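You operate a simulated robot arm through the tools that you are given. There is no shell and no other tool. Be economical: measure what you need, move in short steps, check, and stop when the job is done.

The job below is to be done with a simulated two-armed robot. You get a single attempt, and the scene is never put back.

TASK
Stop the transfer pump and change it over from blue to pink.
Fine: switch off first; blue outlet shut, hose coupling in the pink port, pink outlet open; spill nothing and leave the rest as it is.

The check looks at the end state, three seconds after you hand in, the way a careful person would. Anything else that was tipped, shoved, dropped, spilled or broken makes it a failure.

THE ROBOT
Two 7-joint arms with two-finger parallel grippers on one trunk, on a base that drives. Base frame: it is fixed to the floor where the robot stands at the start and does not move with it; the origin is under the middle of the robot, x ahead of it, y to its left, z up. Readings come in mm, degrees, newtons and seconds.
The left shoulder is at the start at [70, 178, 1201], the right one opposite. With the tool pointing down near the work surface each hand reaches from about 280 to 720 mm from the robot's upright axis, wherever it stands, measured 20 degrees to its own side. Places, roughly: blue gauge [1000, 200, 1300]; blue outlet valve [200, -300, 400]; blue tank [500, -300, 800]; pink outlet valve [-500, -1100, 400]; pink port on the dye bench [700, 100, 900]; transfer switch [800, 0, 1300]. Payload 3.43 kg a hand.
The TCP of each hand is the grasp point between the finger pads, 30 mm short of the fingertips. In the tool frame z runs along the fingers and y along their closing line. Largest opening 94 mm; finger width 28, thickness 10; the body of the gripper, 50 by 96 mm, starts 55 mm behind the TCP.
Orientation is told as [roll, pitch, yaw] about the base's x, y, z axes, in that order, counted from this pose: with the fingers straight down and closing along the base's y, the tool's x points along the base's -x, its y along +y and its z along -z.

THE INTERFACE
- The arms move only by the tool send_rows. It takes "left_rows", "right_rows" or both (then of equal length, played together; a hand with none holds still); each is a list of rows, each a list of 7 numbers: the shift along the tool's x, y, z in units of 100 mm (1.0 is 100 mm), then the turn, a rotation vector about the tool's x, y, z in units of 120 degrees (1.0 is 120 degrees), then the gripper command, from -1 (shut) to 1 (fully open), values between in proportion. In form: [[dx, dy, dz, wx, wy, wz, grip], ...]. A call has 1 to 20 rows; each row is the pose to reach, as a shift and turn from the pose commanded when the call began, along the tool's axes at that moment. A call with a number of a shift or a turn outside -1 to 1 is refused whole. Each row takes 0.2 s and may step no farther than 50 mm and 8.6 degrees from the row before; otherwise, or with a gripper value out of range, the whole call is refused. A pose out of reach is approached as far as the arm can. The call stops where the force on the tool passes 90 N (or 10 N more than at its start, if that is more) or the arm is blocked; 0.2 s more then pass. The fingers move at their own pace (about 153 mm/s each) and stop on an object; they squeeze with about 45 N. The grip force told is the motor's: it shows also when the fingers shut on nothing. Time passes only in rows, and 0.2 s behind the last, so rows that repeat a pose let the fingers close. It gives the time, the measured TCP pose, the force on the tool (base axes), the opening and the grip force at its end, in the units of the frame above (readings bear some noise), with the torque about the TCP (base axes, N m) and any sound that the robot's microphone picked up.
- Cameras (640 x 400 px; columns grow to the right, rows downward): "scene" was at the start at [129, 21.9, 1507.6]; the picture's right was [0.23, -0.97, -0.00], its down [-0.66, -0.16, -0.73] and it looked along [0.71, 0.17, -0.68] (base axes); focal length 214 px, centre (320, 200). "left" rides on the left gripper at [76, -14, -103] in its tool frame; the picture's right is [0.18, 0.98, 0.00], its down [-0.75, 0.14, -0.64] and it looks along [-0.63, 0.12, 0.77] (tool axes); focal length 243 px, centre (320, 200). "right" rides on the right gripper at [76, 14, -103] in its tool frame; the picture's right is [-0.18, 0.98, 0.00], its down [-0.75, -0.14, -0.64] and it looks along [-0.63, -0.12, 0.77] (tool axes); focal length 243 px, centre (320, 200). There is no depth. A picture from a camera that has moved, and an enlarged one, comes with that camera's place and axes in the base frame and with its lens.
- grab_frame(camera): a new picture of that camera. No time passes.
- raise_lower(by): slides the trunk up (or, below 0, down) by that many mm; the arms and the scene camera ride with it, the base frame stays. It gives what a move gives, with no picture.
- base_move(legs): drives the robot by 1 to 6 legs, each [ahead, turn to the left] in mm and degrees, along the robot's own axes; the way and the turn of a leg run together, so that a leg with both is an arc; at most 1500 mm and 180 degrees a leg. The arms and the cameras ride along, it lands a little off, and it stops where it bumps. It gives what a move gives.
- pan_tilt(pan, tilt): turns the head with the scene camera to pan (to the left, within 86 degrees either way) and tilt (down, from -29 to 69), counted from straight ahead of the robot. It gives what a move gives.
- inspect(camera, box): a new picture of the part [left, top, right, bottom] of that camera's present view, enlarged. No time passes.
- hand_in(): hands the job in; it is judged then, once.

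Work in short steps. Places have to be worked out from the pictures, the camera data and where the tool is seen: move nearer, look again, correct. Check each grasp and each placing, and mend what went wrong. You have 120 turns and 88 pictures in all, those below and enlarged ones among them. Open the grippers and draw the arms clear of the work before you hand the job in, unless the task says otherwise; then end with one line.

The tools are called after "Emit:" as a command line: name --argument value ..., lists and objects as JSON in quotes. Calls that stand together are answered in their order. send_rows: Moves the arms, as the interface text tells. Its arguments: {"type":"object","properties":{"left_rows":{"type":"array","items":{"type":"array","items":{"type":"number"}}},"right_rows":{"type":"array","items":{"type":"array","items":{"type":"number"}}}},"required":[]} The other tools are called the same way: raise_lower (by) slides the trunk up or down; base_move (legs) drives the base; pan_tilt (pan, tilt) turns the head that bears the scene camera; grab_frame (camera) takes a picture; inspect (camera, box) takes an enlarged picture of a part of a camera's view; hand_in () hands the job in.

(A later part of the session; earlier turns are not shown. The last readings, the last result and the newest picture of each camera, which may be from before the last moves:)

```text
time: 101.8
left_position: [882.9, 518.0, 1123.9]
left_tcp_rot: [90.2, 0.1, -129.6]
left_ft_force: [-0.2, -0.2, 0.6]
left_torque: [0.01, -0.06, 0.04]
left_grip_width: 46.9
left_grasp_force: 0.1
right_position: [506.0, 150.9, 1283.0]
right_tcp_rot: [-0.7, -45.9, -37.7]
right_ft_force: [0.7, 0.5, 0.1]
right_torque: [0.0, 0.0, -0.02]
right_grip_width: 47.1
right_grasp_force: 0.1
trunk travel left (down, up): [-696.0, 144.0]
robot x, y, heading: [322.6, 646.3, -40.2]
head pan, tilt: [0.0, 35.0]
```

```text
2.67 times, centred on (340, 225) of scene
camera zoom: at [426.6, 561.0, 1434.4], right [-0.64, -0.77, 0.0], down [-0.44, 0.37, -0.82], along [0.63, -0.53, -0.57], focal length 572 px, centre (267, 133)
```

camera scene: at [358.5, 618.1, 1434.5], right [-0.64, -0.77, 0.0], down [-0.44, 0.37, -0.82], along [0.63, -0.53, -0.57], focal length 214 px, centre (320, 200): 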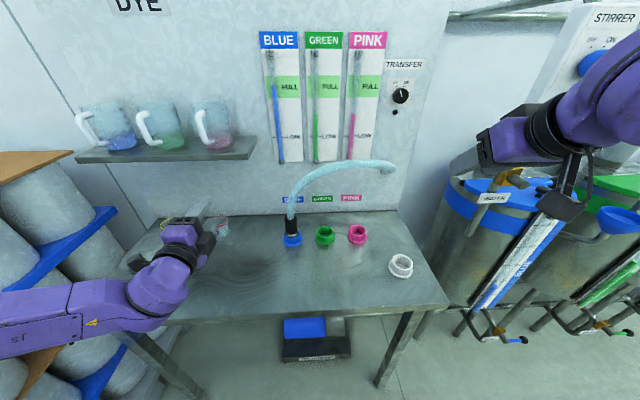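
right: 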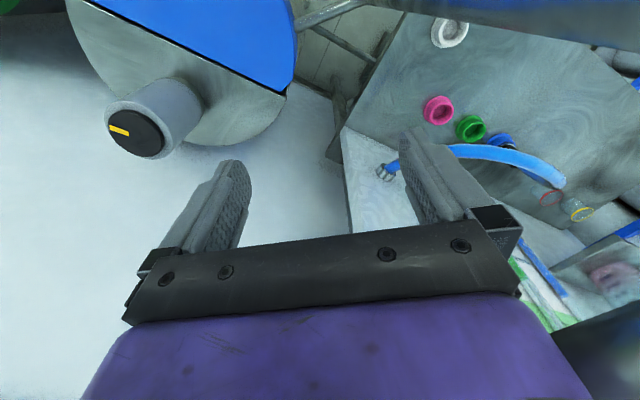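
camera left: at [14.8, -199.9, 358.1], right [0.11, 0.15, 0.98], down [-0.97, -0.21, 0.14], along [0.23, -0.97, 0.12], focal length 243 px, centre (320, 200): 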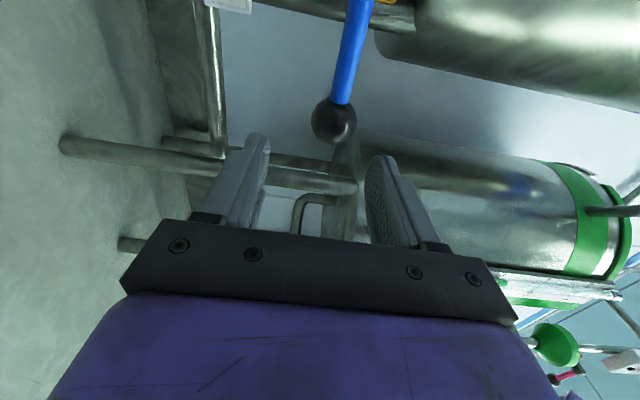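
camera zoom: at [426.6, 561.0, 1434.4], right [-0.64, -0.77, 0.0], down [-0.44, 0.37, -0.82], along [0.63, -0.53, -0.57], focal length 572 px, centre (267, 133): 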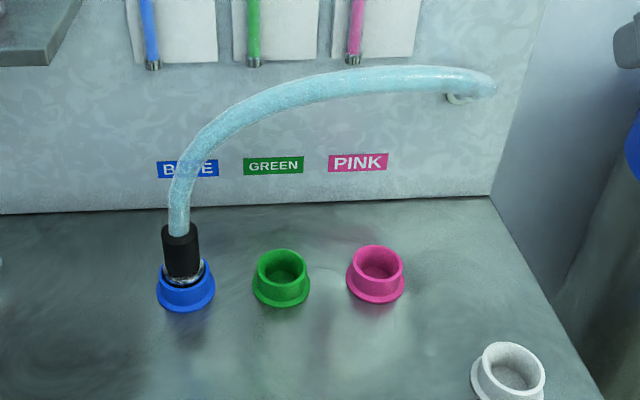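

Coupling body centre is about [839,342,953] and the pink rim about [711,148,907]. I bring the right hand across in front of the bench, descending in stages.

Emit:
send_rows --right_rows '[[0.15, 0.25, 0.15, 0, 0, 0, 0.5], [0.3, 0.5, 0.3, 0, 0, 0, 0.5], [0.45, 0.75, 0.45, 0, 0, 0, 0.5], [0.6, 1.0, 0.6, 0, 0, 0, 0.5]]'

Emit:
send_rows --right_rows '[[0.15, 0.25, 0.15, 0, 0, 0, 0.5], [0.3, 0.5, 0.3, 0, 0, 0, 0.5], [0.45, 0.75, 0.45, 0, 0, 0, 0.5], [0.6, 1.0, 0.6, 0, 0, 0, 0.5]]'

Emit:
send_rows --right_rows '[[0.1, 0.25, 0.1, 0, 0, 0, 0.5], [0.2, 0.5, 0.2, 0, 0, 0, 0.5], [0.3, 0.75, 0.3, 0, 0, 0, 0.5], [0.4, 1.0, 0.4, 0, 0, 0, 0.5]]'

Emit:
grab_frame --camera "right"

Emit:
grab_frame --camera "scene"

```text
time: 102.8
left_position: [885.5, 518.7, 1123.3]
left_tcp_rot: [90.2, 0.1, -129.5]
left_ft_force: [-0.6, 1.4, 0.0]
left_torque: [-0.02, 0.0, -0.02]
left_grip_width: 47.3
left_grasp_force: 0.0
right_position: [570.0, 229.2, 1196.2]
right_tcp_rot: [-0.8, -46.0, -37.6]
right_ft_force: [-0.2, 0.5, 0.3]
right_torque: [0.01, 0.02, -0.02]
right_grip_width: 70.5
right_grasp_force: 0.0
trunk travel left (down, up): [-696.0, 144.0]
robot x, y, heading: [324.6, 648.9, -39.9]
head pan, tilt: [0.0, 35.0]
```

```text
time: 103.8
left_position: [885.5, 518.9, 1123.2]
left_tcp_rot: [90.1, -0.1, -129.6]
left_ft_force: [0.4, 0.4, 0.5]
left_torque: [-0.02, 0.0, -0.04]
left_grip_width: 47.1
left_grasp_force: 0.0
right_position: [631.6, 308.6, 1108.2]
right_tcp_rot: [-0.9, -45.9, -37.6]
right_ft_force: [0.6, 0.4, 0.0]
right_torque: [-0.03, 0.02, 0.01]
right_grip_width: 70.6
right_grasp_force: 0.1
trunk travel left (down, up): [-696.0, 144.0]
robot x, y, heading: [321.6, 648.5, -40.0]
head pan, tilt: [0.0, 35.0]
```

```text
time: 104.8
left_position: [884.0, 517.6, 1122.0]
left_tcp_rot: [90.1, 0.1, -129.6]
left_ft_force: [0.2, 1.6, -0.4]
left_torque: [0.01, -0.02, 0.01]
left_grip_width: 47.1
left_grasp_force: 0.0
right_position: [693.2, 387.5, 1054.2]
right_tcp_rot: [-0.9, -45.9, -37.8]
right_ft_force: [0.8, 0.9, 0.1]
right_torque: [0.02, 0.01, -0.02]
right_grip_width: 70.3
right_grasp_force: 0.0
trunk travel left (down, up): [-696.0, 144.0]
robot x, y, heading: [322.7, 649.7, -40.0]
head pan, tilt: [0.0, 35.0]
```

```text
34 pictures are left
camera right: at [602.2, 474.4, 1070.3], right [0.71, 0.69, 0.12], down [-0.03, -0.14, 0.99], along [0.7, -0.71, -0.08], focal length 243 px, centre (320, 200)
```

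right: 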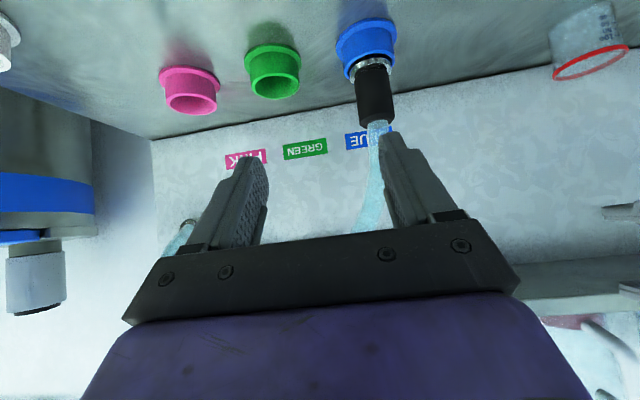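

```text
33 pictures are left
camera scene: at [428.6, 563.0, 1434.4], right [-0.64, -0.77, 0.0], down [-0.44, 0.37, -0.82], along [0.63, -0.53, -0.57], focal length 214 px, centre (320, 200)
```

scene: 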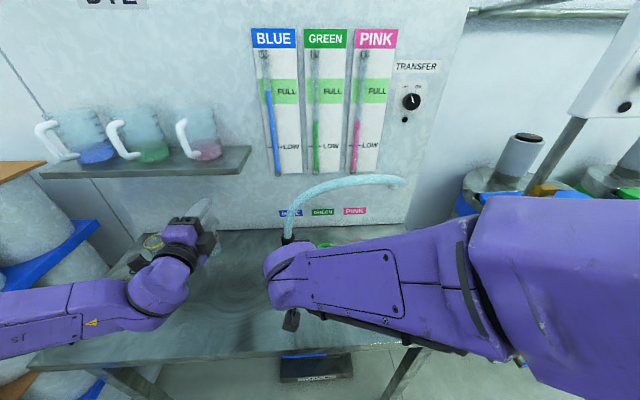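

The coupling black body spans z≈911–965 at d≈787. I move to the pre-grasp point about 90 mm in front of it.

Emit:
send_rows --right_rows '[[0.09, 0.14, 0.25, 0, 0, 0, 0.7], [0.18, 0.27, 0.5, 0, 0, 0, 0.7], [0.27, 0.4, 0.75, 0, 0, 0, 0.7], [0.35, 0.53, 1.0, 0, 0, 0, 0.7]]'

Emit:
grab_frame --camera "right"

```text
time: 106.0
left_position: [881.7, 516.6, 1123.3]
left_tcp_rot: [90.3, 0.1, -129.5]
left_ft_force: [-0.2, 0.5, 0.3]
left_torque: [0.0, 0.0, 0.0]
left_grip_width: 47.1
left_grasp_force: 0.0
right_position: [771.7, 375.3, 1003.9]
right_tcp_rot: [7.3, -47.1, -46.1]
right_ft_force: [0.8, 0.2, -0.9]
right_torque: [0.04, -0.03, 0.02]
right_grip_width: 79.9
right_grasp_force: 0.1
trunk travel left (down, up): [-696.0, 144.0]
robot x, y, heading: [319.6, 648.2, -40.0]
head pan, tilt: [0.0, 35.0]
stopped in row 4 (right hand): the arm was blocked; the commanded pose is now the measured one
```

```text
32 pictures are left
camera right: at [683.5, 467.4, 1018.1], right [0.73, 0.65, 0.22], down [-0.12, -0.19, 0.97], along [0.68, -0.73, -0.06], focal length 243 px, centre (320, 200)
```

right: 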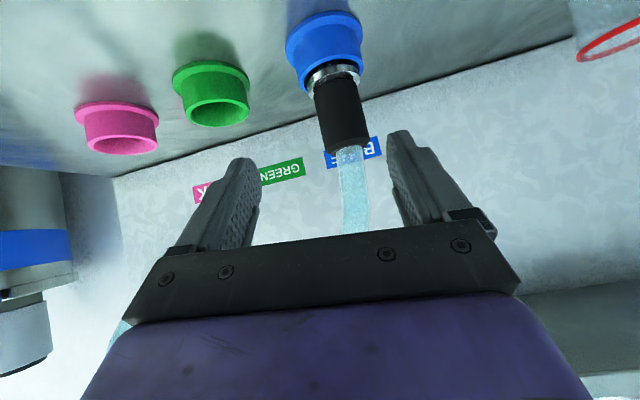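

The right arm was blocked before arrival. I check what it touched.

Emit:
pan_tilt --pan -10 --tilt 60

Emit:
grab_frame --camera "scene"

```text
time: 106.9
left_position: [883.0, 516.8, 1123.3]
left_tcp_rot: [90.3, 0.1, -129.6]
left_ft_force: [1.0, 0.5, -0.1]
left_torque: [-0.02, 0.01, 0.01]
left_grip_width: 46.9
left_grasp_force: 0.0
right_position: [772.6, 375.0, 1002.9]
right_tcp_rot: [7.2, -47.0, -46.0]
right_ft_force: [-0.4, 0.1, -0.8]
right_torque: [-0.02, -0.02, -0.02]
right_grip_width: 79.8
right_grasp_force: 0.0
trunk travel left (down, up): [-696.0, 144.0]
robot x, y, heading: [323.6, 646.0, -39.8]
head pan, tilt: [-10.0, 60.0]
```

```text
31 pictures are left
camera scene: at [402.6, 566.7, 1400.2], right [-0.77, -0.64, 0.0], down [-0.56, 0.66, -0.5], along [0.32, -0.38, -0.87], focal length 214 px, centre (320, 200)
```

scene: 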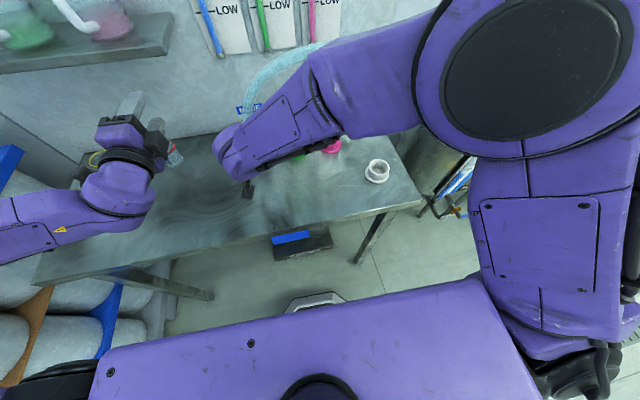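

The forearm comes across the body and the wrist is likely at its limit. I back the hand off and turn the base 20° left, which puts both ports on the right arm's natural side.

Emit:
send_rows --right_rows '[[0, 0, -0.3, 0, 0, 0, 0.5], [0, 0, -0.6, 0, 0, 0, 0.5], [0, -0.3, -0.9, 0, 0, 0, 0.5]]'

Emit:
base_move --legs '[[0, 20]]'

Emit:
pan_tilt --pan -20 --tilt 40

Emit:
grab_frame --camera "scene"

```text
time: 107.7
left_position: [881.1, 514.2, 1122.9]
left_tcp_rot: [90.2, 0.3, -129.6]
left_ft_force: [0.4, -0.2, -0.4]
left_torque: [0.01, 0.02, 0.01]
left_grip_width: 47.1
left_grasp_force: 0.0
right_position: [697.1, 392.3, 1057.7]
right_tcp_rot: [6.7, -47.1, -45.5]
right_ft_force: [-0.3, -1.2, 0.6]
right_torque: [0.0, 0.01, 0.01]
right_grip_width: 70.2
right_grasp_force: 0.1
trunk travel left (down, up): [-696.0, 144.0]
robot x, y, heading: [325.6, 645.9, -40.0]
head pan, tilt: [-10.0, 60.0]
```

```text
time: 109.2
left_position: [892.8, 718.8, 1123.1]
left_tcp_rot: [90.2, 0.2, -109.5]
left_ft_force: [-0.4, 0.2, -0.4]
left_torque: [-0.01, 0.04, 0.01]
left_grip_width: 47.2
left_grasp_force: 0.2
right_position: [763.4, 539.0, 1057.9]
right_tcp_rot: [6.7, -47.2, -25.2]
right_ft_force: [0.5, -0.1, 0.3]
right_torque: [0.0, -0.01, -0.02]
right_grip_width: 70.6
right_grasp_force: 0.1
trunk travel left (down, up): [-696.0, 144.0]
robot x, y, heading: [321.2, 646.6, -19.5]
head pan, tilt: [-10.0, 60.0]
```

```text
time: 110.1
left_position: [893.6, 719.3, 1123.4]
left_tcp_rot: [90.2, 0.1, -109.3]
left_ft_force: [0.7, 0.3, 0.9]
left_torque: [0.01, -0.01, 0.02]
left_grip_width: 47.1
left_grasp_force: 0.0
right_position: [764.5, 538.5, 1057.7]
right_tcp_rot: [6.7, -47.0, -25.2]
right_ft_force: [-0.5, 0.9, 0.4]
right_torque: [0.0, 0.0, 0.01]
right_grip_width: 70.2
right_grasp_force: 0.0
trunk travel left (down, up): [-696.0, 144.0]
robot x, y, heading: [323.6, 648.6, -19.8]
head pan, tilt: [-20.0, 40.0]
```

```text
30 pictures are left
camera scene: at [433.5, 578.7, 1426.8], right [-0.64, -0.77, 0.0], down [-0.5, 0.41, -0.77], along [0.59, -0.49, -0.64], focal length 214 px, centre (320, 200)
```

scene: 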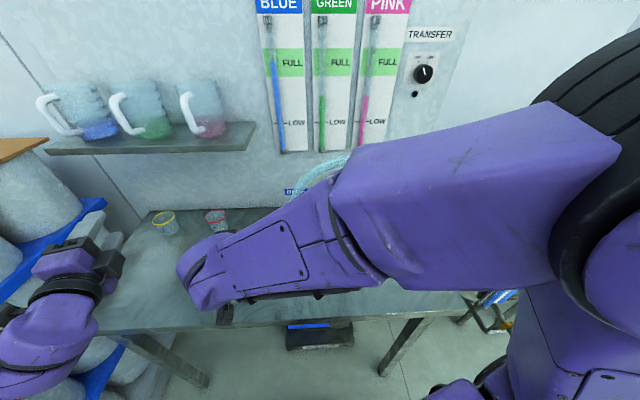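

Now I bring the right hand back toward the front of the coupling with corrected orientation (45° tilt, yaw −33).

Emit:
send_rows --right_rows '[[0.03, -0.22, 0.08, 0.026, 0.0035, 0.0118, 0.5], [0.05, -0.45, 0.15, 0.052, 0.007, 0.0236, 0.5], [0.08, -0.68, 0.22, 0.078, 0.0105, 0.0354, 0.5], [0.1, -0.9, 0.3, 0.1036, 0.014, 0.0472, 0.5]]'

Emit:
grab_frame --camera "right"

```text
time: 111.1
left_position: [893.7, 719.3, 1122.8]
left_tcp_rot: [90.3, 0.2, -109.4]
left_ft_force: [-0.5, -0.3, 0.3]
left_torque: [0.03, -0.01, 0.01]
left_grip_width: 47.1
left_grasp_force: 0.1
right_position: [747.1, 451.3, 1022.7]
right_tcp_rot: [-0.1, -45.1, -33.3]
right_ft_force: [0.1, 0.8, 0.3]
right_torque: [0.0, 0.02, 0.01]
right_grip_width: 70.3
right_grasp_force: 0.0
trunk travel left (down, up): [-696.0, 144.0]
robot x, y, heading: [323.3, 642.4, -19.9]
head pan, tilt: [-20.0, 40.0]
```

```text
29 pictures are left
camera right: at [649.7, 530.9, 1041.4], right [0.65, 0.75, 0.13], down [-0.01, -0.16, 0.99], along [0.76, -0.64, -0.09], focal length 243 px, centre (320, 200)
```

right: 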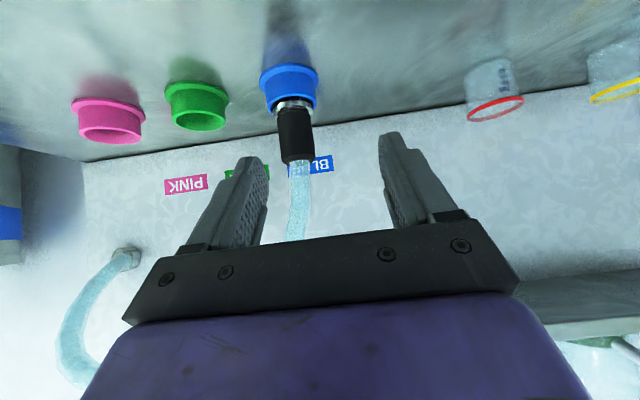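

Refined coupling centre is [848,338,935]. I move to a pre-grasp 80 mm back at z≈952.

Emit:
send_rows --right_rows '[[0.01, -0.1, 0.25, 0, 0, 0, 0.6], [0.02, -0.2, 0.5, 0, 0, 0, 0.6], [0.03, -0.3, 0.75, 0, 0, 0, 0.6], [0.03, -0.39, 0.97, 0, 0, 0, 0.6]]'

Emit:
grab_frame --camera "right"

```text
time: 112.1
left_position: [895.0, 718.2, 1121.9]
left_tcp_rot: [90.2, 0.2, -109.4]
left_ft_force: [0.5, -0.2, -0.2]
left_torque: [0.03, -0.01, 0.03]
left_grip_width: 46.8
left_grasp_force: 0.0
right_position: [789.0, 383.5, 968.0]
right_tcp_rot: [4.6, -45.1, -37.1]
right_ft_force: [0.7, 0.2, 0.0]
right_torque: [-0.03, -0.01, 0.01]
right_grip_width: 75.1
right_grasp_force: 0.0
trunk travel left (down, up): [-696.0, 144.0]
robot x, y, heading: [322.8, 647.1, -19.6]
head pan, tilt: [-20.0, 40.0]
```

```text
28 pictures are left
camera right: at [690.6, 463.7, 986.4], right [0.65, 0.74, 0.19], down [-0.05, -0.2, 0.98], along [0.76, -0.65, -0.1], focal length 243 px, centre (320, 200)
```

right: 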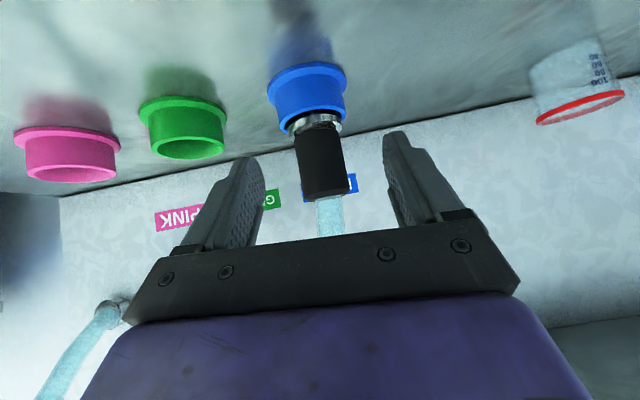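

It stopped about 18 mm short with slight twist. I hold a moment to see whether it is lagging or blocked.

Emit:
send_rows --right_rows '[[0, 0, 0, 0, 0, 0, 0.6], [0, 0, 0, 0, 0, 0, 0.6], [0, 0, 0, 0, 0, 0, 0.6]]'

Emit:
pan_tilt --pan -60 --tilt 50

Emit:
grab_frame --camera "scene"

```text
time: 112.9
left_position: [894.3, 719.2, 1124.2]
left_tcp_rot: [90.2, 0.1, -109.4]
left_ft_force: [0.6, 0.1, 0.4]
left_torque: [0.0, -0.01, 0.0]
left_grip_width: 47.2
left_grasp_force: 0.0
right_position: [787.7, 380.9, 964.3]
right_tcp_rot: [4.3, -44.9, -37.3]
right_ft_force: [-1.3, -0.7, -0.3]
right_torque: [-0.02, 0.0, -0.02]
right_grip_width: 75.3
right_grasp_force: 0.0
trunk travel left (down, up): [-696.0, 144.0]
robot x, y, heading: [319.2, 649.2, -19.7]
head pan, tilt: [-20.0, 40.0]
```

```text
time: 113.9
left_position: [894.0, 718.6, 1123.5]
left_tcp_rot: [90.2, 0.1, -109.4]
left_ft_force: [0.2, -0.3, -0.6]
left_torque: [0.01, 0.02, 0.02]
left_grip_width: 46.6
left_grasp_force: 0.1
right_position: [785.2, 380.5, 961.5]
right_tcp_rot: [4.2, -44.5, -37.3]
right_ft_force: [-0.2, -0.7, -0.5]
right_torque: [0.0, -0.02, -0.01]
right_grip_width: 75.1
right_grasp_force: 0.1
trunk travel left (down, up): [-696.0, 144.0]
robot x, y, heading: [323.8, 649.7, -19.4]
head pan, tilt: [-60.0, 50.0]
```

```text
27 pictures are left
camera scene: at [381.9, 557.1, 1412.7], right [-0.98, -0.18, 0.0], down [-0.14, 0.75, -0.64], along [0.12, -0.63, -0.77], focal length 214 px, centre (320, 200)
```

scene: 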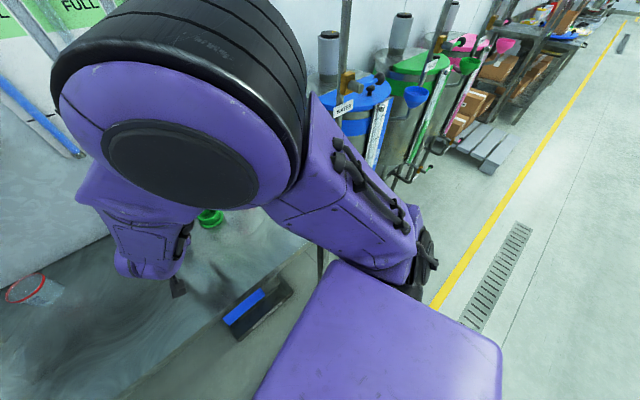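

The arm is slowly converging and nothing is touching outside. I continue forward in a small step and see.

Emit:
send_rows --right_rows '[[-0.11, 0, 0.11, 0, 0, 0, 0.6], [-0.22, 0, 0.22, 0, 0, 0, 0.6], [-0.33, 0, 0.33, 0, 0, 0, 0.6], [-0.33, 0, 0.33, 0, 0, 0, 0.6]]'

Emit:
grab_frame --camera "right"

```text
time: 114.9
left_position: [893.7, 720.1, 1123.3]
left_tcp_rot: [90.3, 0.1, -109.4]
left_ft_force: [0.3, -0.4, 0.7]
left_torque: [0.0, 0.0, 0.01]
left_grip_width: 47.2
left_grasp_force: 0.1
right_position: [826.6, 351.9, 969.7]
right_tcp_rot: [5.3, -45.0, -38.6]
right_ft_force: [-0.2, -0.4, -0.5]
right_torque: [-0.01, 0.04, 0.02]
right_grip_width: 75.2
right_grasp_force: 0.1
trunk travel left (down, up): [-696.0, 144.0]
robot x, y, heading: [321.2, 646.1, -19.9]
head pan, tilt: [-60.0, 50.0]
```

```text
26 pictures are left
camera right: at [729.6, 433.0, 989.0], right [0.66, 0.72, 0.2], down [-0.06, -0.21, 0.98], along [0.75, -0.66, -0.1], focal length 243 px, centre (320, 200)
```

right: 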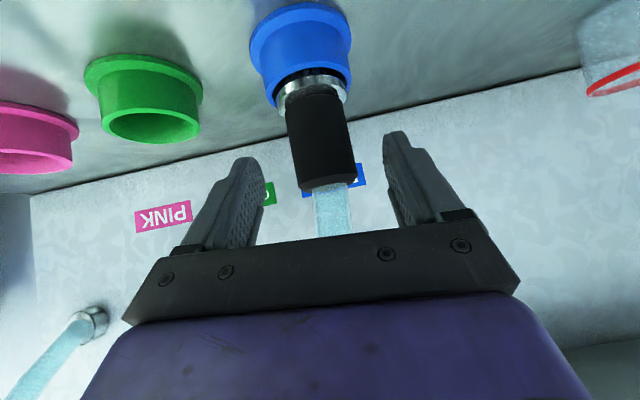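

Well aligned but still about 17 mm high. I command forward 30 mm and down 22 mm.

Emit:
send_rows --right_rows '[[-0.02, 0, 0.13, 0, 0, 0, 0.6], [-0.04, 0, 0.26, 0, 0, 0, 0.6], [-0.06, 0, 0.38, 0, 0, 0, 0.6], [-0.06, 0, 0.38, 0, 0, 0, 0.6]]'

Emit:
grab_frame --camera "right"

```text
time: 115.9
left_position: [893.7, 719.6, 1122.8]
left_tcp_rot: [90.3, 0.1, -109.4]
left_ft_force: [0.5, -0.1, 0.4]
left_torque: [0.01, -0.03, 0.03]
left_grip_width: 47.2
left_grasp_force: 0.0
right_position: [851.7, 325.3, 945.0]
right_tcp_rot: [5.9, -44.3, -40.3]
right_ft_force: [-0.2, 0.9, 0.0]
right_torque: [-0.01, 0.03, -0.02]
right_grip_width: 74.9
right_grasp_force: 0.0
trunk travel left (down, up): [-696.0, 144.0]
robot x, y, heading: [322.1, 646.4, -19.9]
head pan, tilt: [-60.0, 50.0]
```

```text
25 pictures are left
camera right: at [756.1, 409.1, 965.2], right [0.68, 0.71, 0.2], down [-0.05, -0.22, 0.97], along [0.73, -0.67, -0.11], focal length 243 px, centre (320, 200)
```

right: 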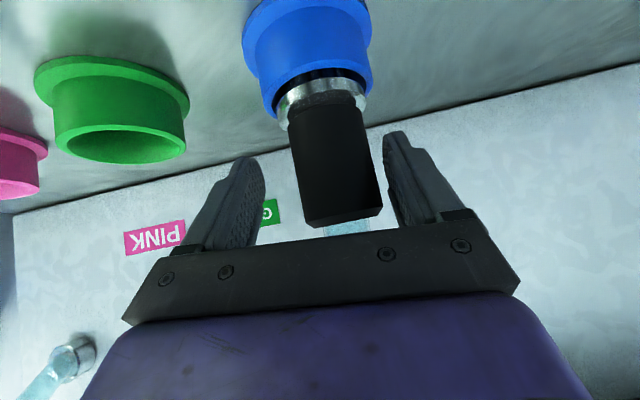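

The coupling sits about 11 mm to the left and 20 mm deeper than the TCP. I correct, then close.

Emit:
send_rows --right_rows '[[-0.04, 0.11, 0.05, 0, 0, 0, 0.6], [-0.09, 0.11, 0.1, 0, 0, 0, 0.6], [-0.14, 0.11, 0.15, 0, 0, 0, 0.6], [-0.14, 0.11, 0.15, 0, 0, 0, 0.6]]'

Emit:
grab_frame --camera "right"

```text
time: 116.9
left_position: [892.9, 720.0, 1123.0]
left_tcp_rot: [90.2, 0.1, -109.5]
left_ft_force: [0.2, 0.1, 0.2]
left_torque: [-0.01, 0.01, -0.01]
left_grip_width: 47.1
left_grasp_force: 0.0
right_position: [872.6, 321.8, 939.8]
right_tcp_rot: [5.1, -44.2, -39.8]
right_ft_force: [0.2, 0.5, -0.1]
right_torque: [-0.02, 0.01, -0.01]
right_grip_width: 75.3
right_grasp_force: 0.1
trunk travel left (down, up): [-696.0, 144.0]
robot x, y, heading: [321.1, 647.9, -19.8]
head pan, tilt: [-60.0, 50.0]
```

```text
24 pictures are left
camera right: at [777.6, 404.8, 960.3], right [0.68, 0.71, 0.19], down [-0.05, -0.22, 0.97], along [0.73, -0.67, -0.12], focal length 243 px, centre (320, 200)
```

right: 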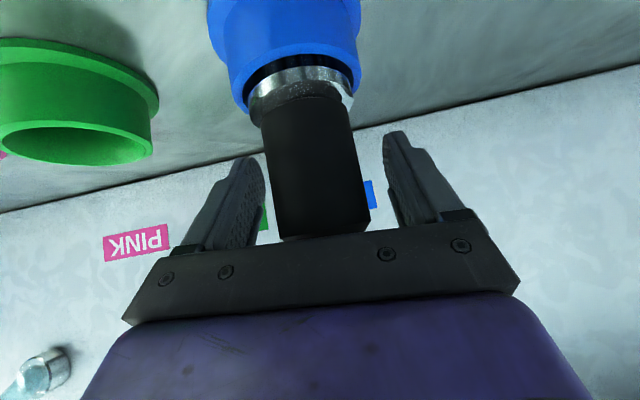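

The coupling is now centred at the TCP. I close the grip.

Emit:
send_rows --right_rows '[[0, 0, 0, 0, 0, 0, 0], [0, 0, 0, 0, 0, 0, -0.5], [0, 0, 0, 0, 0, 0, -1], [0, 0, 0, 0, 0, 0, -1]]'

Emit:
grab_frame --camera "right"

```text
time: 117.9
left_position: [892.7, 720.2, 1123.1]
left_tcp_rot: [90.4, -0.1, -109.2]
left_ft_force: [0.3, -1.4, 0.0]
left_torque: [0.03, 0.01, 0.0]
left_grip_width: 47.1
left_grasp_force: 0.1
right_position: [871.6, 320.8, 938.9]
right_tcp_rot: [4.7, -44.2, -39.5]
right_ft_force: [8.3, -0.7, 17.9]
right_torque: [0.04, -0.23, -0.03]
right_grip_width: 45.9
right_grasp_force: 45.3
trunk travel left (down, up): [-696.0, 144.0]
robot x, y, heading: [321.7, 646.7, -19.8]
head pan, tilt: [-60.0, 50.0]
```

```text
23 pictures are left
camera right: at [777.0, 404.3, 959.3], right [0.68, 0.71, 0.19], down [-0.04, -0.21, 0.98], along [0.73, -0.67, -0.11], focal length 243 px, centre (320, 200)
```

right: 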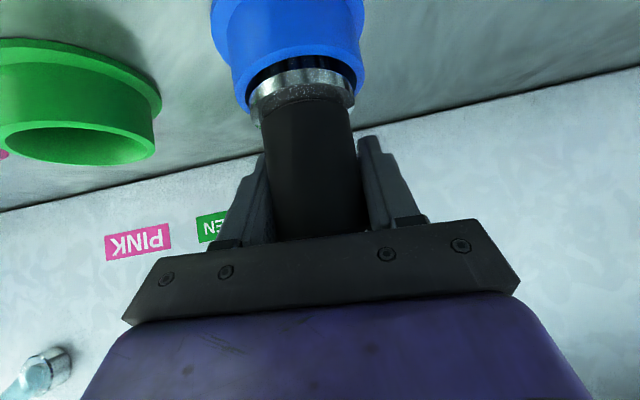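

Gripped at 45.9 mm. I lift straight up 90 mm in small steps.

Emit:
send_rows --right_rows '[[-0.07, 0, -0.07, 0, 0, 0, -1], [-0.14, 0, -0.14, 0, 0, 0, -1], [-0.21, 0, -0.21, 0, 0, 0, -1], [-0.3, 0, -0.3, 0, 0, 0, -1], [-0.4, 0, -0.4, 0, 0, 0, -1], [-0.5, 0, -0.5, 0, 0, 0, -1], [-0.6, 0, -0.6, 0, 0, 0, -1], [-0.65, 0, -0.65, 0, 0, 0, -1]]'

Emit:
grab_frame --camera "right"

```text
time: 119.7
left_position: [893.8, 719.4, 1123.3]
left_tcp_rot: [90.2, 0.1, -109.5]
left_ft_force: [-0.2, 0.0, 0.4]
left_torque: [0.01, -0.02, -0.02]
left_grip_width: 47.2
left_grasp_force: 0.1
right_position: [870.7, 324.2, 1024.6]
right_tcp_rot: [3.2, -44.4, -37.1]
right_ft_force: [-0.6, -0.1, -4.1]
right_torque: [-0.01, -0.03, 0.06]
right_grip_width: 45.8
right_grasp_force: 44.9
trunk travel left (down, up): [-696.0, 144.0]
robot x, y, heading: [324.9, 650.4, -19.7]
head pan, tilt: [-60.0, 50.0]
```

```text
22 pictures are left
camera right: at [774.2, 407.1, 1045.4], right [0.67, 0.73, 0.17], down [-0.03, -0.2, 0.98], along [0.75, -0.66, -0.11], focal length 243 px, centre (320, 200)
```

right: 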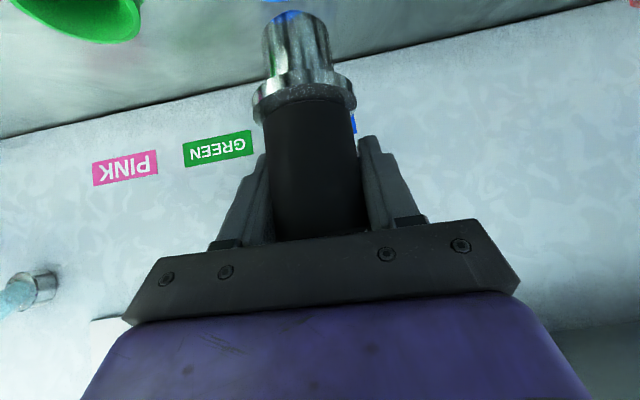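

The coupling is free with no drip visible. I look with the scene camera to place the pink port relative to it.

Emit:
pan_tilt --pan -35 --tilt 55

Emit:
grab_frame --camera "scene"

```text
time: 120.6
left_position: [893.7, 717.4, 1123.9]
left_tcp_rot: [90.2, 0.2, -109.5]
left_ft_force: [-0.6, -0.3, 0.5]
left_torque: [0.01, 0.01, -0.02]
left_grip_width: 47.1
left_grasp_force: 0.1
right_position: [871.0, 328.6, 1026.7]
right_tcp_rot: [3.4, -44.6, -36.8]
right_ft_force: [-0.2, -0.6, -3.1]
right_torque: [-0.02, -0.1, -0.03]
right_grip_width: 45.9
right_grasp_force: 45.0
trunk travel left (down, up): [-696.0, 144.0]
robot x, y, heading: [323.9, 647.4, -19.7]
head pan, tilt: [-35.0, 55.0]
```

```text
21 pictures are left
camera scene: at [410.1, 573.8, 1406.1], right [-0.82, -0.58, 0.0], down [-0.47, 0.67, -0.57], along [0.33, -0.47, -0.82], focal length 214 px, centre (320, 200)
```

scene: 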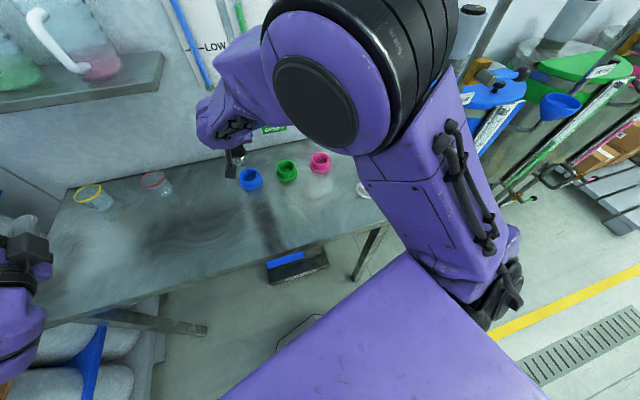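

Blue and pink ports are offset by about (−147,−197). I carry the coupling toward pink at this height in two stages, then check.

Emit:
send_rows --right_rows '[[0, -0.15, 0, 0, 0, 0, -1], [0, -0.3, 0, 0, 0, 0, -1], [0, -0.45, 0, 0, 0, 0, -1], [0, -0.6, 0, 0, 0, 0, -1], [0, -0.75, 0, 0, 0, 0, -1], [0, -0.9, 0, 0, 0, 0, -1]]'

Emit:
send_rows --right_rows '[[0, -0.15, 0, 0, 0, 0, -1], [0, -0.3, 0, 0, 0, 0, -1], [0, -0.45, 0, 0, 0, 0, -1], [0, -0.6, 0, 0, 0, 0, -1], [0, -0.75, 0, 0, 0, 0, -1], [0, -0.9, 0, 0, 0, 0, -1]]'

Emit:
grab_frame --camera "right"

Emit:
grab_frame --camera "scene"

```text
time: 122.0
left_position: [893.4, 719.1, 1124.0]
left_tcp_rot: [90.1, 0.2, -109.5]
left_ft_force: [0.6, 0.0, 0.5]
left_torque: [0.01, 0.01, 0.03]
left_grip_width: 47.0
left_grasp_force: 0.0
right_position: [822.6, 261.5, 1022.8]
right_tcp_rot: [0.8, -45.1, -33.8]
right_ft_force: [-0.4, 0.6, -3.3]
right_torque: [-0.01, -0.06, 0.04]
right_grip_width: 46.1
right_grasp_force: 45.0
trunk travel left (down, up): [-696.0, 144.0]
robot x, y, heading: [320.8, 646.5, -19.9]
head pan, tilt: [-35.0, 55.0]
```

```text
time: 123.4
left_position: [894.4, 717.9, 1124.8]
left_tcp_rot: [90.1, 0.2, -109.4]
left_ft_force: [0.3, -0.3, -0.5]
left_torque: [0.0, -0.01, 0.03]
left_grip_width: 46.9
left_grasp_force: 0.0
right_position: [772.0, 186.4, 1021.1]
right_tcp_rot: [0.0, -45.1, -33.2]
right_ft_force: [-0.5, 0.5, -3.5]
right_torque: [-0.06, -0.05, 0.01]
right_grip_width: 45.8
right_grasp_force: 44.6
trunk travel left (down, up): [-696.0, 144.0]
robot x, y, heading: [324.6, 645.1, -19.6]
head pan, tilt: [-35.0, 55.0]
```

```text
20 pictures are left
camera right: at [673.6, 266.3, 1039.0], right [0.65, 0.75, 0.13], down [-0.01, -0.16, 0.99], along [0.76, -0.64, -0.09], focal length 243 px, centre (320, 200)
```

right: 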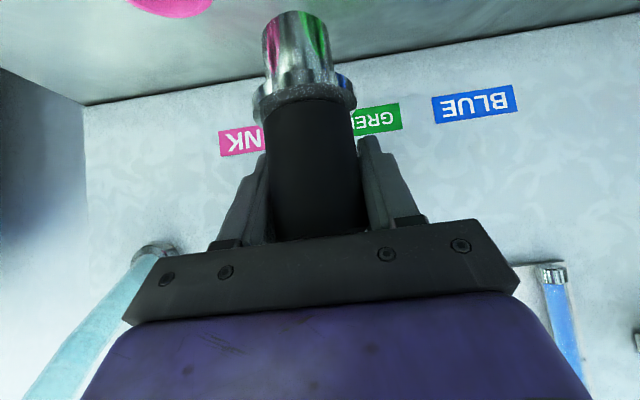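

```text
19 pictures are left
camera scene: at [409.7, 572.9, 1406.1], right [-0.82, -0.58, 0.0], down [-0.47, 0.67, -0.57], along [0.33, -0.47, -0.82], focal length 214 px, centre (320, 200)
```

scene: 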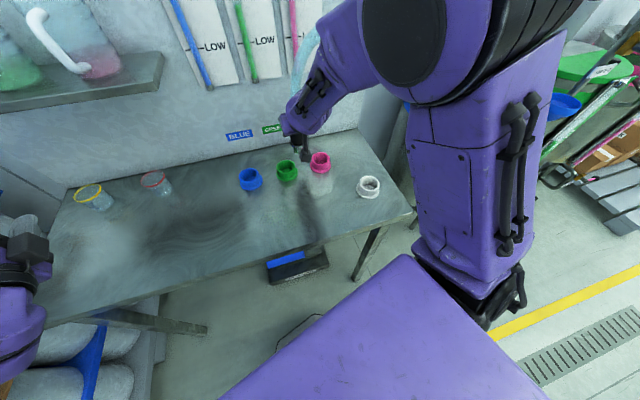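

I finish the approach over pink (−77 mm sideways) and correct a ~3° tilt of the coupling.

Emit:
send_rows --right_rows '[[0.01, -0.15, -0.01, -0.004, 0, 0.004, -1], [0.01, -0.3, -0.01, -0.008, 0, 0.008, -1], [0.02, -0.45, -0.02, -0.012, 0, 0.012, -1], [0.03, -0.6, -0.03, -0.016, 0, 0.016, -1], [0.035, -0.77, -0.035, -0.02, 0, 0.02, -1], [0.035, -0.77, -0.035, -0.02, 0, 0.02, -1]]'

Emit:
grab_frame --camera "right"

Emit:
inspect --camera "scene" --box '[230, 90, 400, 210]'

```text
time: 124.8
left_position: [894.2, 719.4, 1122.4]
left_tcp_rot: [90.2, 0.1, -109.5]
left_ft_force: [0.1, 0.0, 0.0]
left_torque: [-0.02, -0.02, -0.01]
left_grip_width: 47.0
left_grasp_force: 0.1
right_position: [726.8, 124.8, 1021.9]
right_tcp_rot: [4.8, -45.0, -36.5]
right_ft_force: [-1.0, -0.7, -2.4]
right_torque: [-0.01, -0.05, 0.01]
right_grip_width: 45.9
right_grasp_force: 45.1
trunk travel left (down, up): [-696.0, 144.0]
robot x, y, heading: [324.9, 645.2, -19.8]
head pan, tilt: [-35.0, 55.0]
```

```text
18 pictures are left
camera right: at [628.6, 204.4, 1040.9], right [0.64, 0.74, 0.19], down [-0.04, -0.21, 0.98], along [0.77, -0.64, -0.1], focal length 243 px, centre (320, 200)
```

right: 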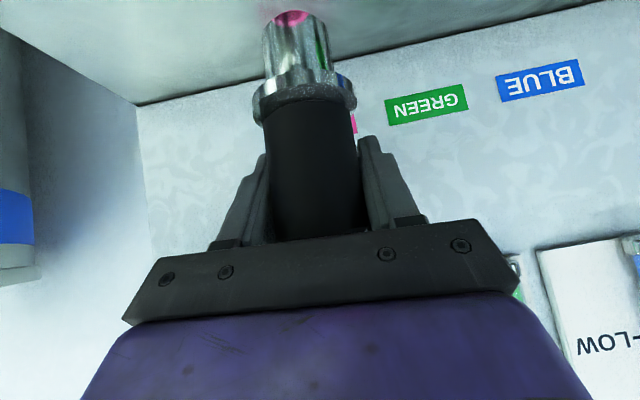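

```text
3.33 times, centred on (315, 150) of scene
camera zoom: at [410.4, 574.2, 1406.1], right [-0.82, -0.58, 0.0], down [-0.47, 0.67, -0.57], along [0.33, -0.47, -0.82], focal length 715 px, centre (337, 367)
```

zoom: 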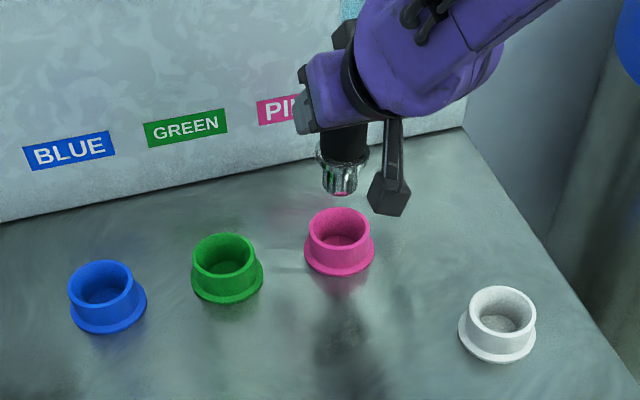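

The plug hangs right above the pink port, perhaps 4–5 mm too far forward. I shift back 4 mm, descend 37 mm and check.

Emit:
send_rows --right_rows '[[0.08, 0.01, 0.05, 0, 0, 0, -1], [0.15, 0.01, 0.11, 0, 0, 0, -1], [0.22, 0.01, 0.17, 0, 0, 0, -1], [0.29, 0.01, 0.235, 0, 0, 0, -1], [0.29, 0.01, 0.235, 0, 0, 0, -1]]'

Emit:
inspect --camera "scene" --box '[280, 110, 360, 180]'

Emit:
grab_frame --camera "right"

```text
time: 126.0
left_position: [893.3, 718.1, 1123.2]
left_tcp_rot: [90.1, 0.0, -109.4]
left_ft_force: [0.7, 0.1, 0.2]
left_torque: [-0.03, 0.01, 0.0]
left_grip_width: 47.1
left_grasp_force: 0.0
right_position: [724.3, 130.8, 983.5]
right_tcp_rot: [4.8, -45.0, -36.6]
right_ft_force: [0.8, -0.1, -3.1]
right_torque: [-0.02, -0.04, 0.01]
right_grip_width: 45.6
right_grasp_force: 45.2
trunk travel left (down, up): [-696.0, 144.0]
robot x, y, heading: [323.6, 644.4, -19.6]
head pan, tilt: [-35.0, 55.0]
```

```text
5.71 times, centred on (320, 145) of scene
camera zoom: at [409.8, 573.7, 1406.1], right [-0.82, -0.58, 0.0], down [-0.47, 0.67, -0.57], along [0.33, -0.47, -0.82], focal length 1226 px, centre (320, 514)
```

zoom: 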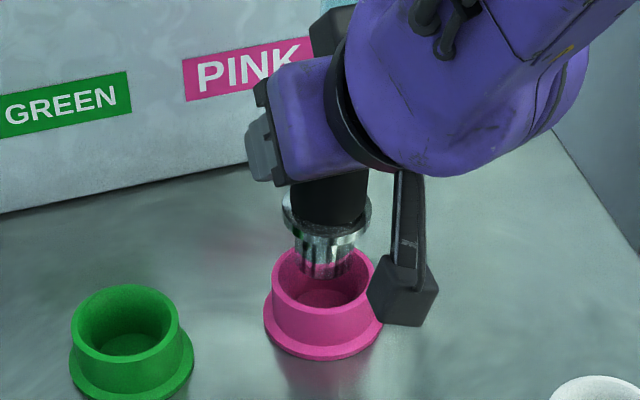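

```text
15 pictures are left
camera right: at [625.8, 209.3, 1003.0], right [0.64, 0.74, 0.19], down [-0.04, -0.21, 0.98], along [0.77, -0.64, -0.1], focal length 243 px, centre (320, 200)
```

right: 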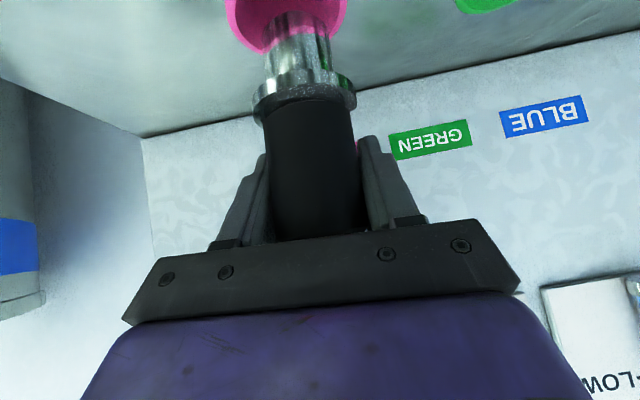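

The tip is at the rim and centred within a few mm. I lower gently 18 mm and read the force.

Emit:
send_rows --right_rows '[[0.03, 0, 0.03, 0, 0, 0, -1], [0.06, 0, 0.06, 0, 0, 0, -1], [0.1, 0, 0.1, 0, 0, 0, -1], [0.13, 0, 0.13, 0, 0, 0, -1]]'

Emit:
inspect --camera "right" --box '[200, 0, 400, 125]'

```text
time: 127.0
left_position: [894.6, 718.7, 1123.5]
left_tcp_rot: [90.3, 0.1, -109.5]
left_ft_force: [0.1, -0.1, 0.2]
left_torque: [-0.02, 0.0, 0.02]
left_grip_width: 47.0
left_grasp_force: 0.1
right_position: [725.0, 131.6, 966.2]
right_tcp_rot: [4.7, -45.0, -36.7]
right_ft_force: [0.1, -0.3, -3.5]
right_torque: [-0.04, -0.02, -0.01]
right_grip_width: 45.6
right_grasp_force: 44.6
trunk travel left (down, up): [-696.0, 144.0]
robot x, y, heading: [323.1, 647.8, -19.6]
head pan, tilt: [-35.0, 55.0]
```

```text
3.20 times, centred on (300, 62) of right
camera zoom: at [626.8, 210.1, 984.7], right [0.64, 0.74, 0.19], down [-0.04, -0.21, 0.98], along [0.77, -0.64, -0.1], focal length 776 px, centre (384, 640)
```

zoom: 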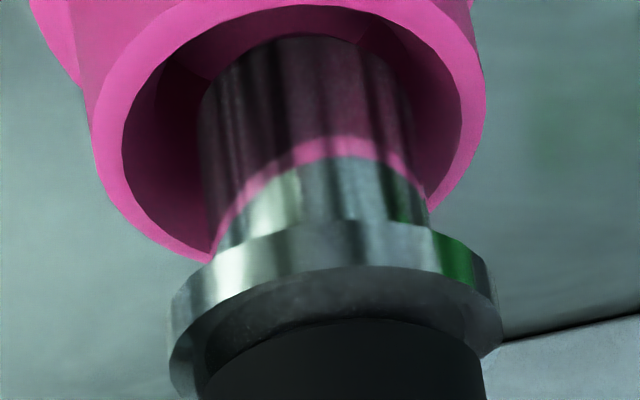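

It's inside the socket without contact. I shift 2 mm and lower the remaining 27 mm to the seat height.

Emit:
send_rows --right_rows '[[0.03, -0.02, 0.03, 0, 0, 0, -1], [0.06, -0.02, 0.06, 0, 0, 0, -1], [0.1, -0.02, 0.1, 0, 0, 0, -1], [0.14, -0.02, 0.14, 0, 0, 0, -1], [0.17, -0.02, 0.17, 0, 0, 0, -1], [0.19, -0.02, 0.19, 0, 0, 0, -1], [0.19, -0.02, 0.19, 0, 0, 0, -1]]'

Emit:
inspect --camera "right" --box '[200, 0, 400, 125]'

```text
time: 128.6
left_position: [893.5, 717.7, 1123.1]
left_tcp_rot: [90.3, 0.1, -109.4]
left_ft_force: [0.7, 0.3, -0.5]
left_torque: [0.01, -0.03, -0.02]
left_grip_width: 47.0
left_grasp_force: 0.1
right_position: [725.6, 131.1, 939.1]
right_tcp_rot: [4.9, -45.1, -36.6]
right_ft_force: [-0.1, -0.1, 0.5]
right_torque: [-0.08, 0.06, 0.01]
right_grip_width: 45.7
right_grasp_force: 44.7
trunk travel left (down, up): [-696.0, 144.0]
robot x, y, heading: [324.7, 648.8, -19.5]
head pan, tilt: [-35.0, 55.0]
```

```text
3.20 times, centred on (300, 62) of right
camera zoom: at [626.6, 209.9, 957.9], right [0.64, 0.74, 0.19], down [-0.05, -0.21, 0.98], along [0.77, -0.64, -0.1], focal length 776 px, centre (384, 640)
```

zoom: 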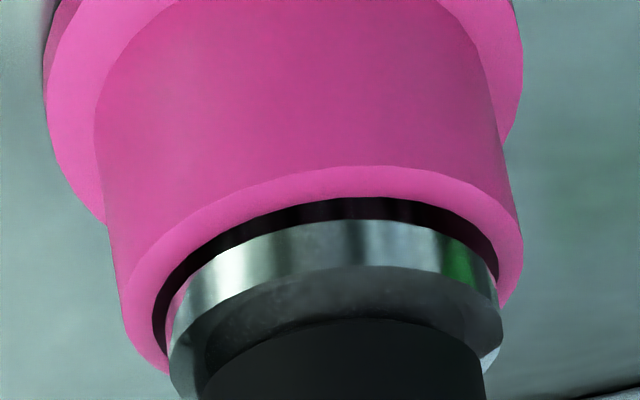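

It looks seated as it was in blue. I press 4 mm further to be sure and read the force.

Emit:
send_rows --right_rows '[[0.015, 0, 0.015, 0, 0, 0, -1], [0.03, 0, 0.03, 0, 0, 0, -1], [0.03, 0, 0.03, 0, 0, 0, -1]]'

```text
time: 129.4
left_position: [890.7, 720.6, 1124.5]
left_tcp_rot: [90.3, -0.1, -109.4]
left_ft_force: [-0.1, -0.4, -0.1]
left_torque: [0.01, -0.05, -0.01]
left_grip_width: 46.9
left_grasp_force: 0.1
right_position: [724.8, 131.9, 939.8]
right_tcp_rot: [5.0, -45.6, -36.7]
right_ft_force: [-0.7, -7.3, 30.5]
right_torque: [-0.34, 0.73, 0.16]
right_grip_width: 45.7
right_grasp_force: 44.9
trunk travel left (down, up): [-696.0, 144.0]
robot x, y, heading: [322.1, 648.5, -19.7]
head pan, tilt: [-35.0, 55.0]
```

Seated firmly (30 N, no travel). I relieve the press, open, and withdraw along the finger axis.

Emit:
send_rows --right_rows '[[-0.03, 0, -0.03, 0, 0, 0, -1], [-0.03, 0, -0.03, 0, 0, 0, 0], [-0.03, 0, -0.03, 0, 0, 0, 0.6], [-0.03, 0, -0.03, 0, 0, 0, 0.6], [0.05, 0, -0.2, 0, 0, 0, 0.6], [0.1, 0, -0.4, 0, 0, 0, 0.6], [0.1, 0, -0.7, 0, 0, 0, 0.6], [0.1, 0, -1.0, 0, 0, 0, 0.6]]'

Emit:
grab_frame --camera "right"

```text
time: 131.2
left_position: [893.1, 720.3, 1123.2]
left_tcp_rot: [90.2, 0.0, -109.4]
left_ft_force: [-0.5, 0.2, -0.8]
left_torque: [0.0, -0.02, 0.0]
left_grip_width: 47.0
left_grasp_force: 0.0
right_position: [661.6, 169.1, 996.6]
right_tcp_rot: [4.8, -45.4, -36.7]
right_ft_force: [1.1, 0.0, -0.6]
right_torque: [0.01, -0.02, 0.0]
right_grip_width: 75.0
right_grasp_force: 0.1
right hand out of reach, approached as far as the arm can: row 8
trunk travel left (down, up): [-696.0, 144.0]
robot x, y, heading: [320.4, 648.1, -19.6]
head pan, tilt: [-35.0, 55.0]
```

```text
12 pictures are left
camera right: at [561.9, 249.5, 1014.8], right [0.64, 0.74, 0.19], down [-0.05, -0.21, 0.98], along [0.77, -0.64, -0.09], focal length 243 px, centre (320, 200)
```

right: 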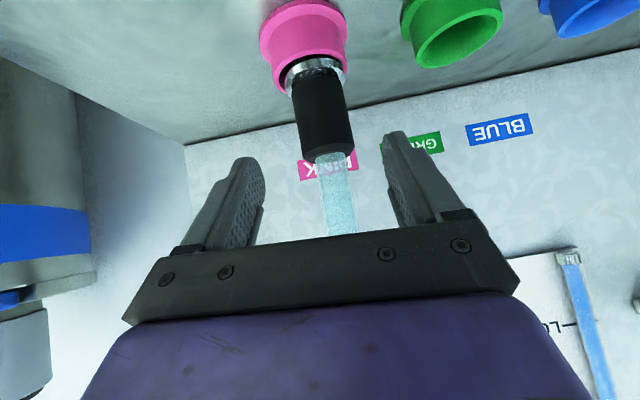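

The hose is seated in pink. Now for the pink outlet: I back away from the bench and lift the right hand up and in.

Emit:
base_move --legs '[[-380, 0]]'

Emit:
send_rows --right_rows '[[-0.15, 0.15, -0.15, 0, 0, 0, 0], [-0.3, 0.3, -0.3, 0, 0, 0, 0], [-0.45, 0.45, -0.45, 0, 0, 0, 0], [-0.6, 0.6, -0.6, 0, 0, 0, 0], [-0.8, 0.8, -0.8, 0, 0, 0, 0], [-1, 1, -1, 0, 0, 0, 0]]'

Emit:
send_rows --right_rows '[[-0.15, 0.1, -0.15, 0, 0, 0, 0], [-0.3, 0.2, -0.3, 0, 0, 0, 0], [-0.45, 0.3, -0.45, 0, 0, 0, 0], [-0.6, 0.4, -0.6, 0, 0, 0, 0], [-0.8, 0.5, -0.8, 0, 0, 0, 0], [-1, 0.5, -1, 0, 0, 0, 0]]'

Emit:
pan_tilt --pan -20 --tilt 35

Emit:
grab_frame --camera "scene"

```text
time: 133.7
left_position: [532.3, 848.6, 1123.6]
left_tcp_rot: [90.2, 0.1, -109.3]
left_ft_force: [0.5, 0.1, -0.2]
left_torque: [0.02, -0.04, -0.04]
left_grip_width: 47.0
left_grasp_force: 0.0
right_position: [298.9, 297.1, 995.1]
right_tcp_rot: [4.8, -45.3, -36.5]
right_ft_force: [1.0, 0.4, 0.9]
right_torque: [-0.01, 0.0, 0.04]
right_grip_width: 74.8
right_grasp_force: 0.0
trunk travel left (down, up): [-696.0, 144.0]
robot x, y, heading: [-39.2, 778.0, -19.7]
head pan, tilt: [-35.0, 55.0]
```

```text
time: 135.1
left_position: [532.0, 848.4, 1123.1]
left_tcp_rot: [90.1, 0.1, -109.4]
left_ft_force: [0.8, 0.2, 0.3]
left_torque: [0.02, -0.01, -0.04]
left_grip_width: 47.2
left_grasp_force: 0.1
right_position: [396.3, 319.6, 1108.0]
right_tcp_rot: [6.4, -44.8, -38.2]
right_ft_force: [-0.6, 0.7, -0.4]
right_torque: [-0.02, 0.03, -0.02]
right_grip_width: 47.1
right_grasp_force: 0.0
right hand out of reach, approached as far as the arm can: row 2, 3, 4, 5, 6
trunk travel left (down, up): [-696.0, 144.0]
robot x, y, heading: [-42.1, 773.5, -19.8]
head pan, tilt: [-35.0, 55.0]
```

```text
time: 136.4
left_position: [530.6, 848.1, 1123.1]
left_tcp_rot: [90.3, 0.1, -109.4]
left_ft_force: [-0.3, -0.8, -0.1]
left_torque: [-0.04, 0.0, -0.04]
left_grip_width: 47.0
left_grasp_force: 0.0
right_position: [444.2, 339.6, 1257.7]
right_tcp_rot: [6.7, -45.1, -38.0]
right_ft_force: [-0.5, -0.1, 0.4]
right_torque: [0.03, -0.04, 0.04]
right_grip_width: 47.0
right_grasp_force: 0.0
right hand out of reach, approached as far as the arm can: row 1, 2, 3, 4, 5, 6
trunk travel left (down, up): [-696.0, 144.0]
robot x, y, heading: [-40.3, 776.0, -19.8]
head pan, tilt: [-35.0, 55.0]
```

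```text
time: 137.3
left_position: [531.2, 848.5, 1123.7]
left_tcp_rot: [90.2, 0.1, -109.4]
left_ft_force: [-0.9, -1.1, 0.8]
left_torque: [-0.01, -0.04, -0.03]
left_grip_width: 47.1
left_grasp_force: 0.1
right_position: [445.7, 337.2, 1253.5]
right_tcp_rot: [6.3, -44.8, -37.9]
right_ft_force: [0.3, -0.1, 0.3]
right_torque: [-0.01, 0.02, 0.01]
right_grip_width: 47.1
right_grasp_force: 0.1
trunk travel left (down, up): [-696.0, 144.0]
robot x, y, heading: [-42.5, 778.9, -19.5]
head pan, tilt: [-20.0, 35.0]
```

```text
11 pictures are left
camera scene: at [73.3, 706.2, 1434.3], right [-0.64, -0.77, 0.0], down [-0.44, 0.37, -0.82], along [0.63, -0.52, -0.57], focal length 214 px, centre (320, 200)
```

scene: 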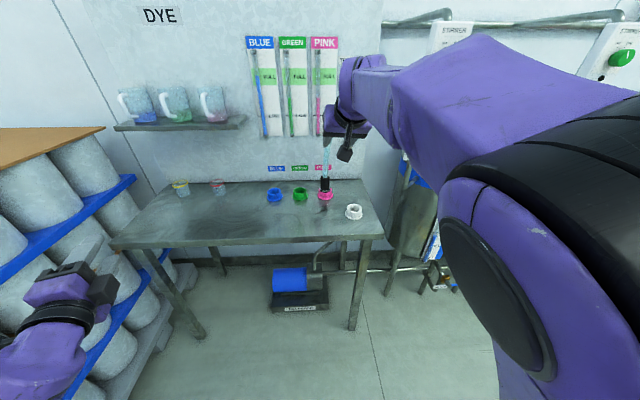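

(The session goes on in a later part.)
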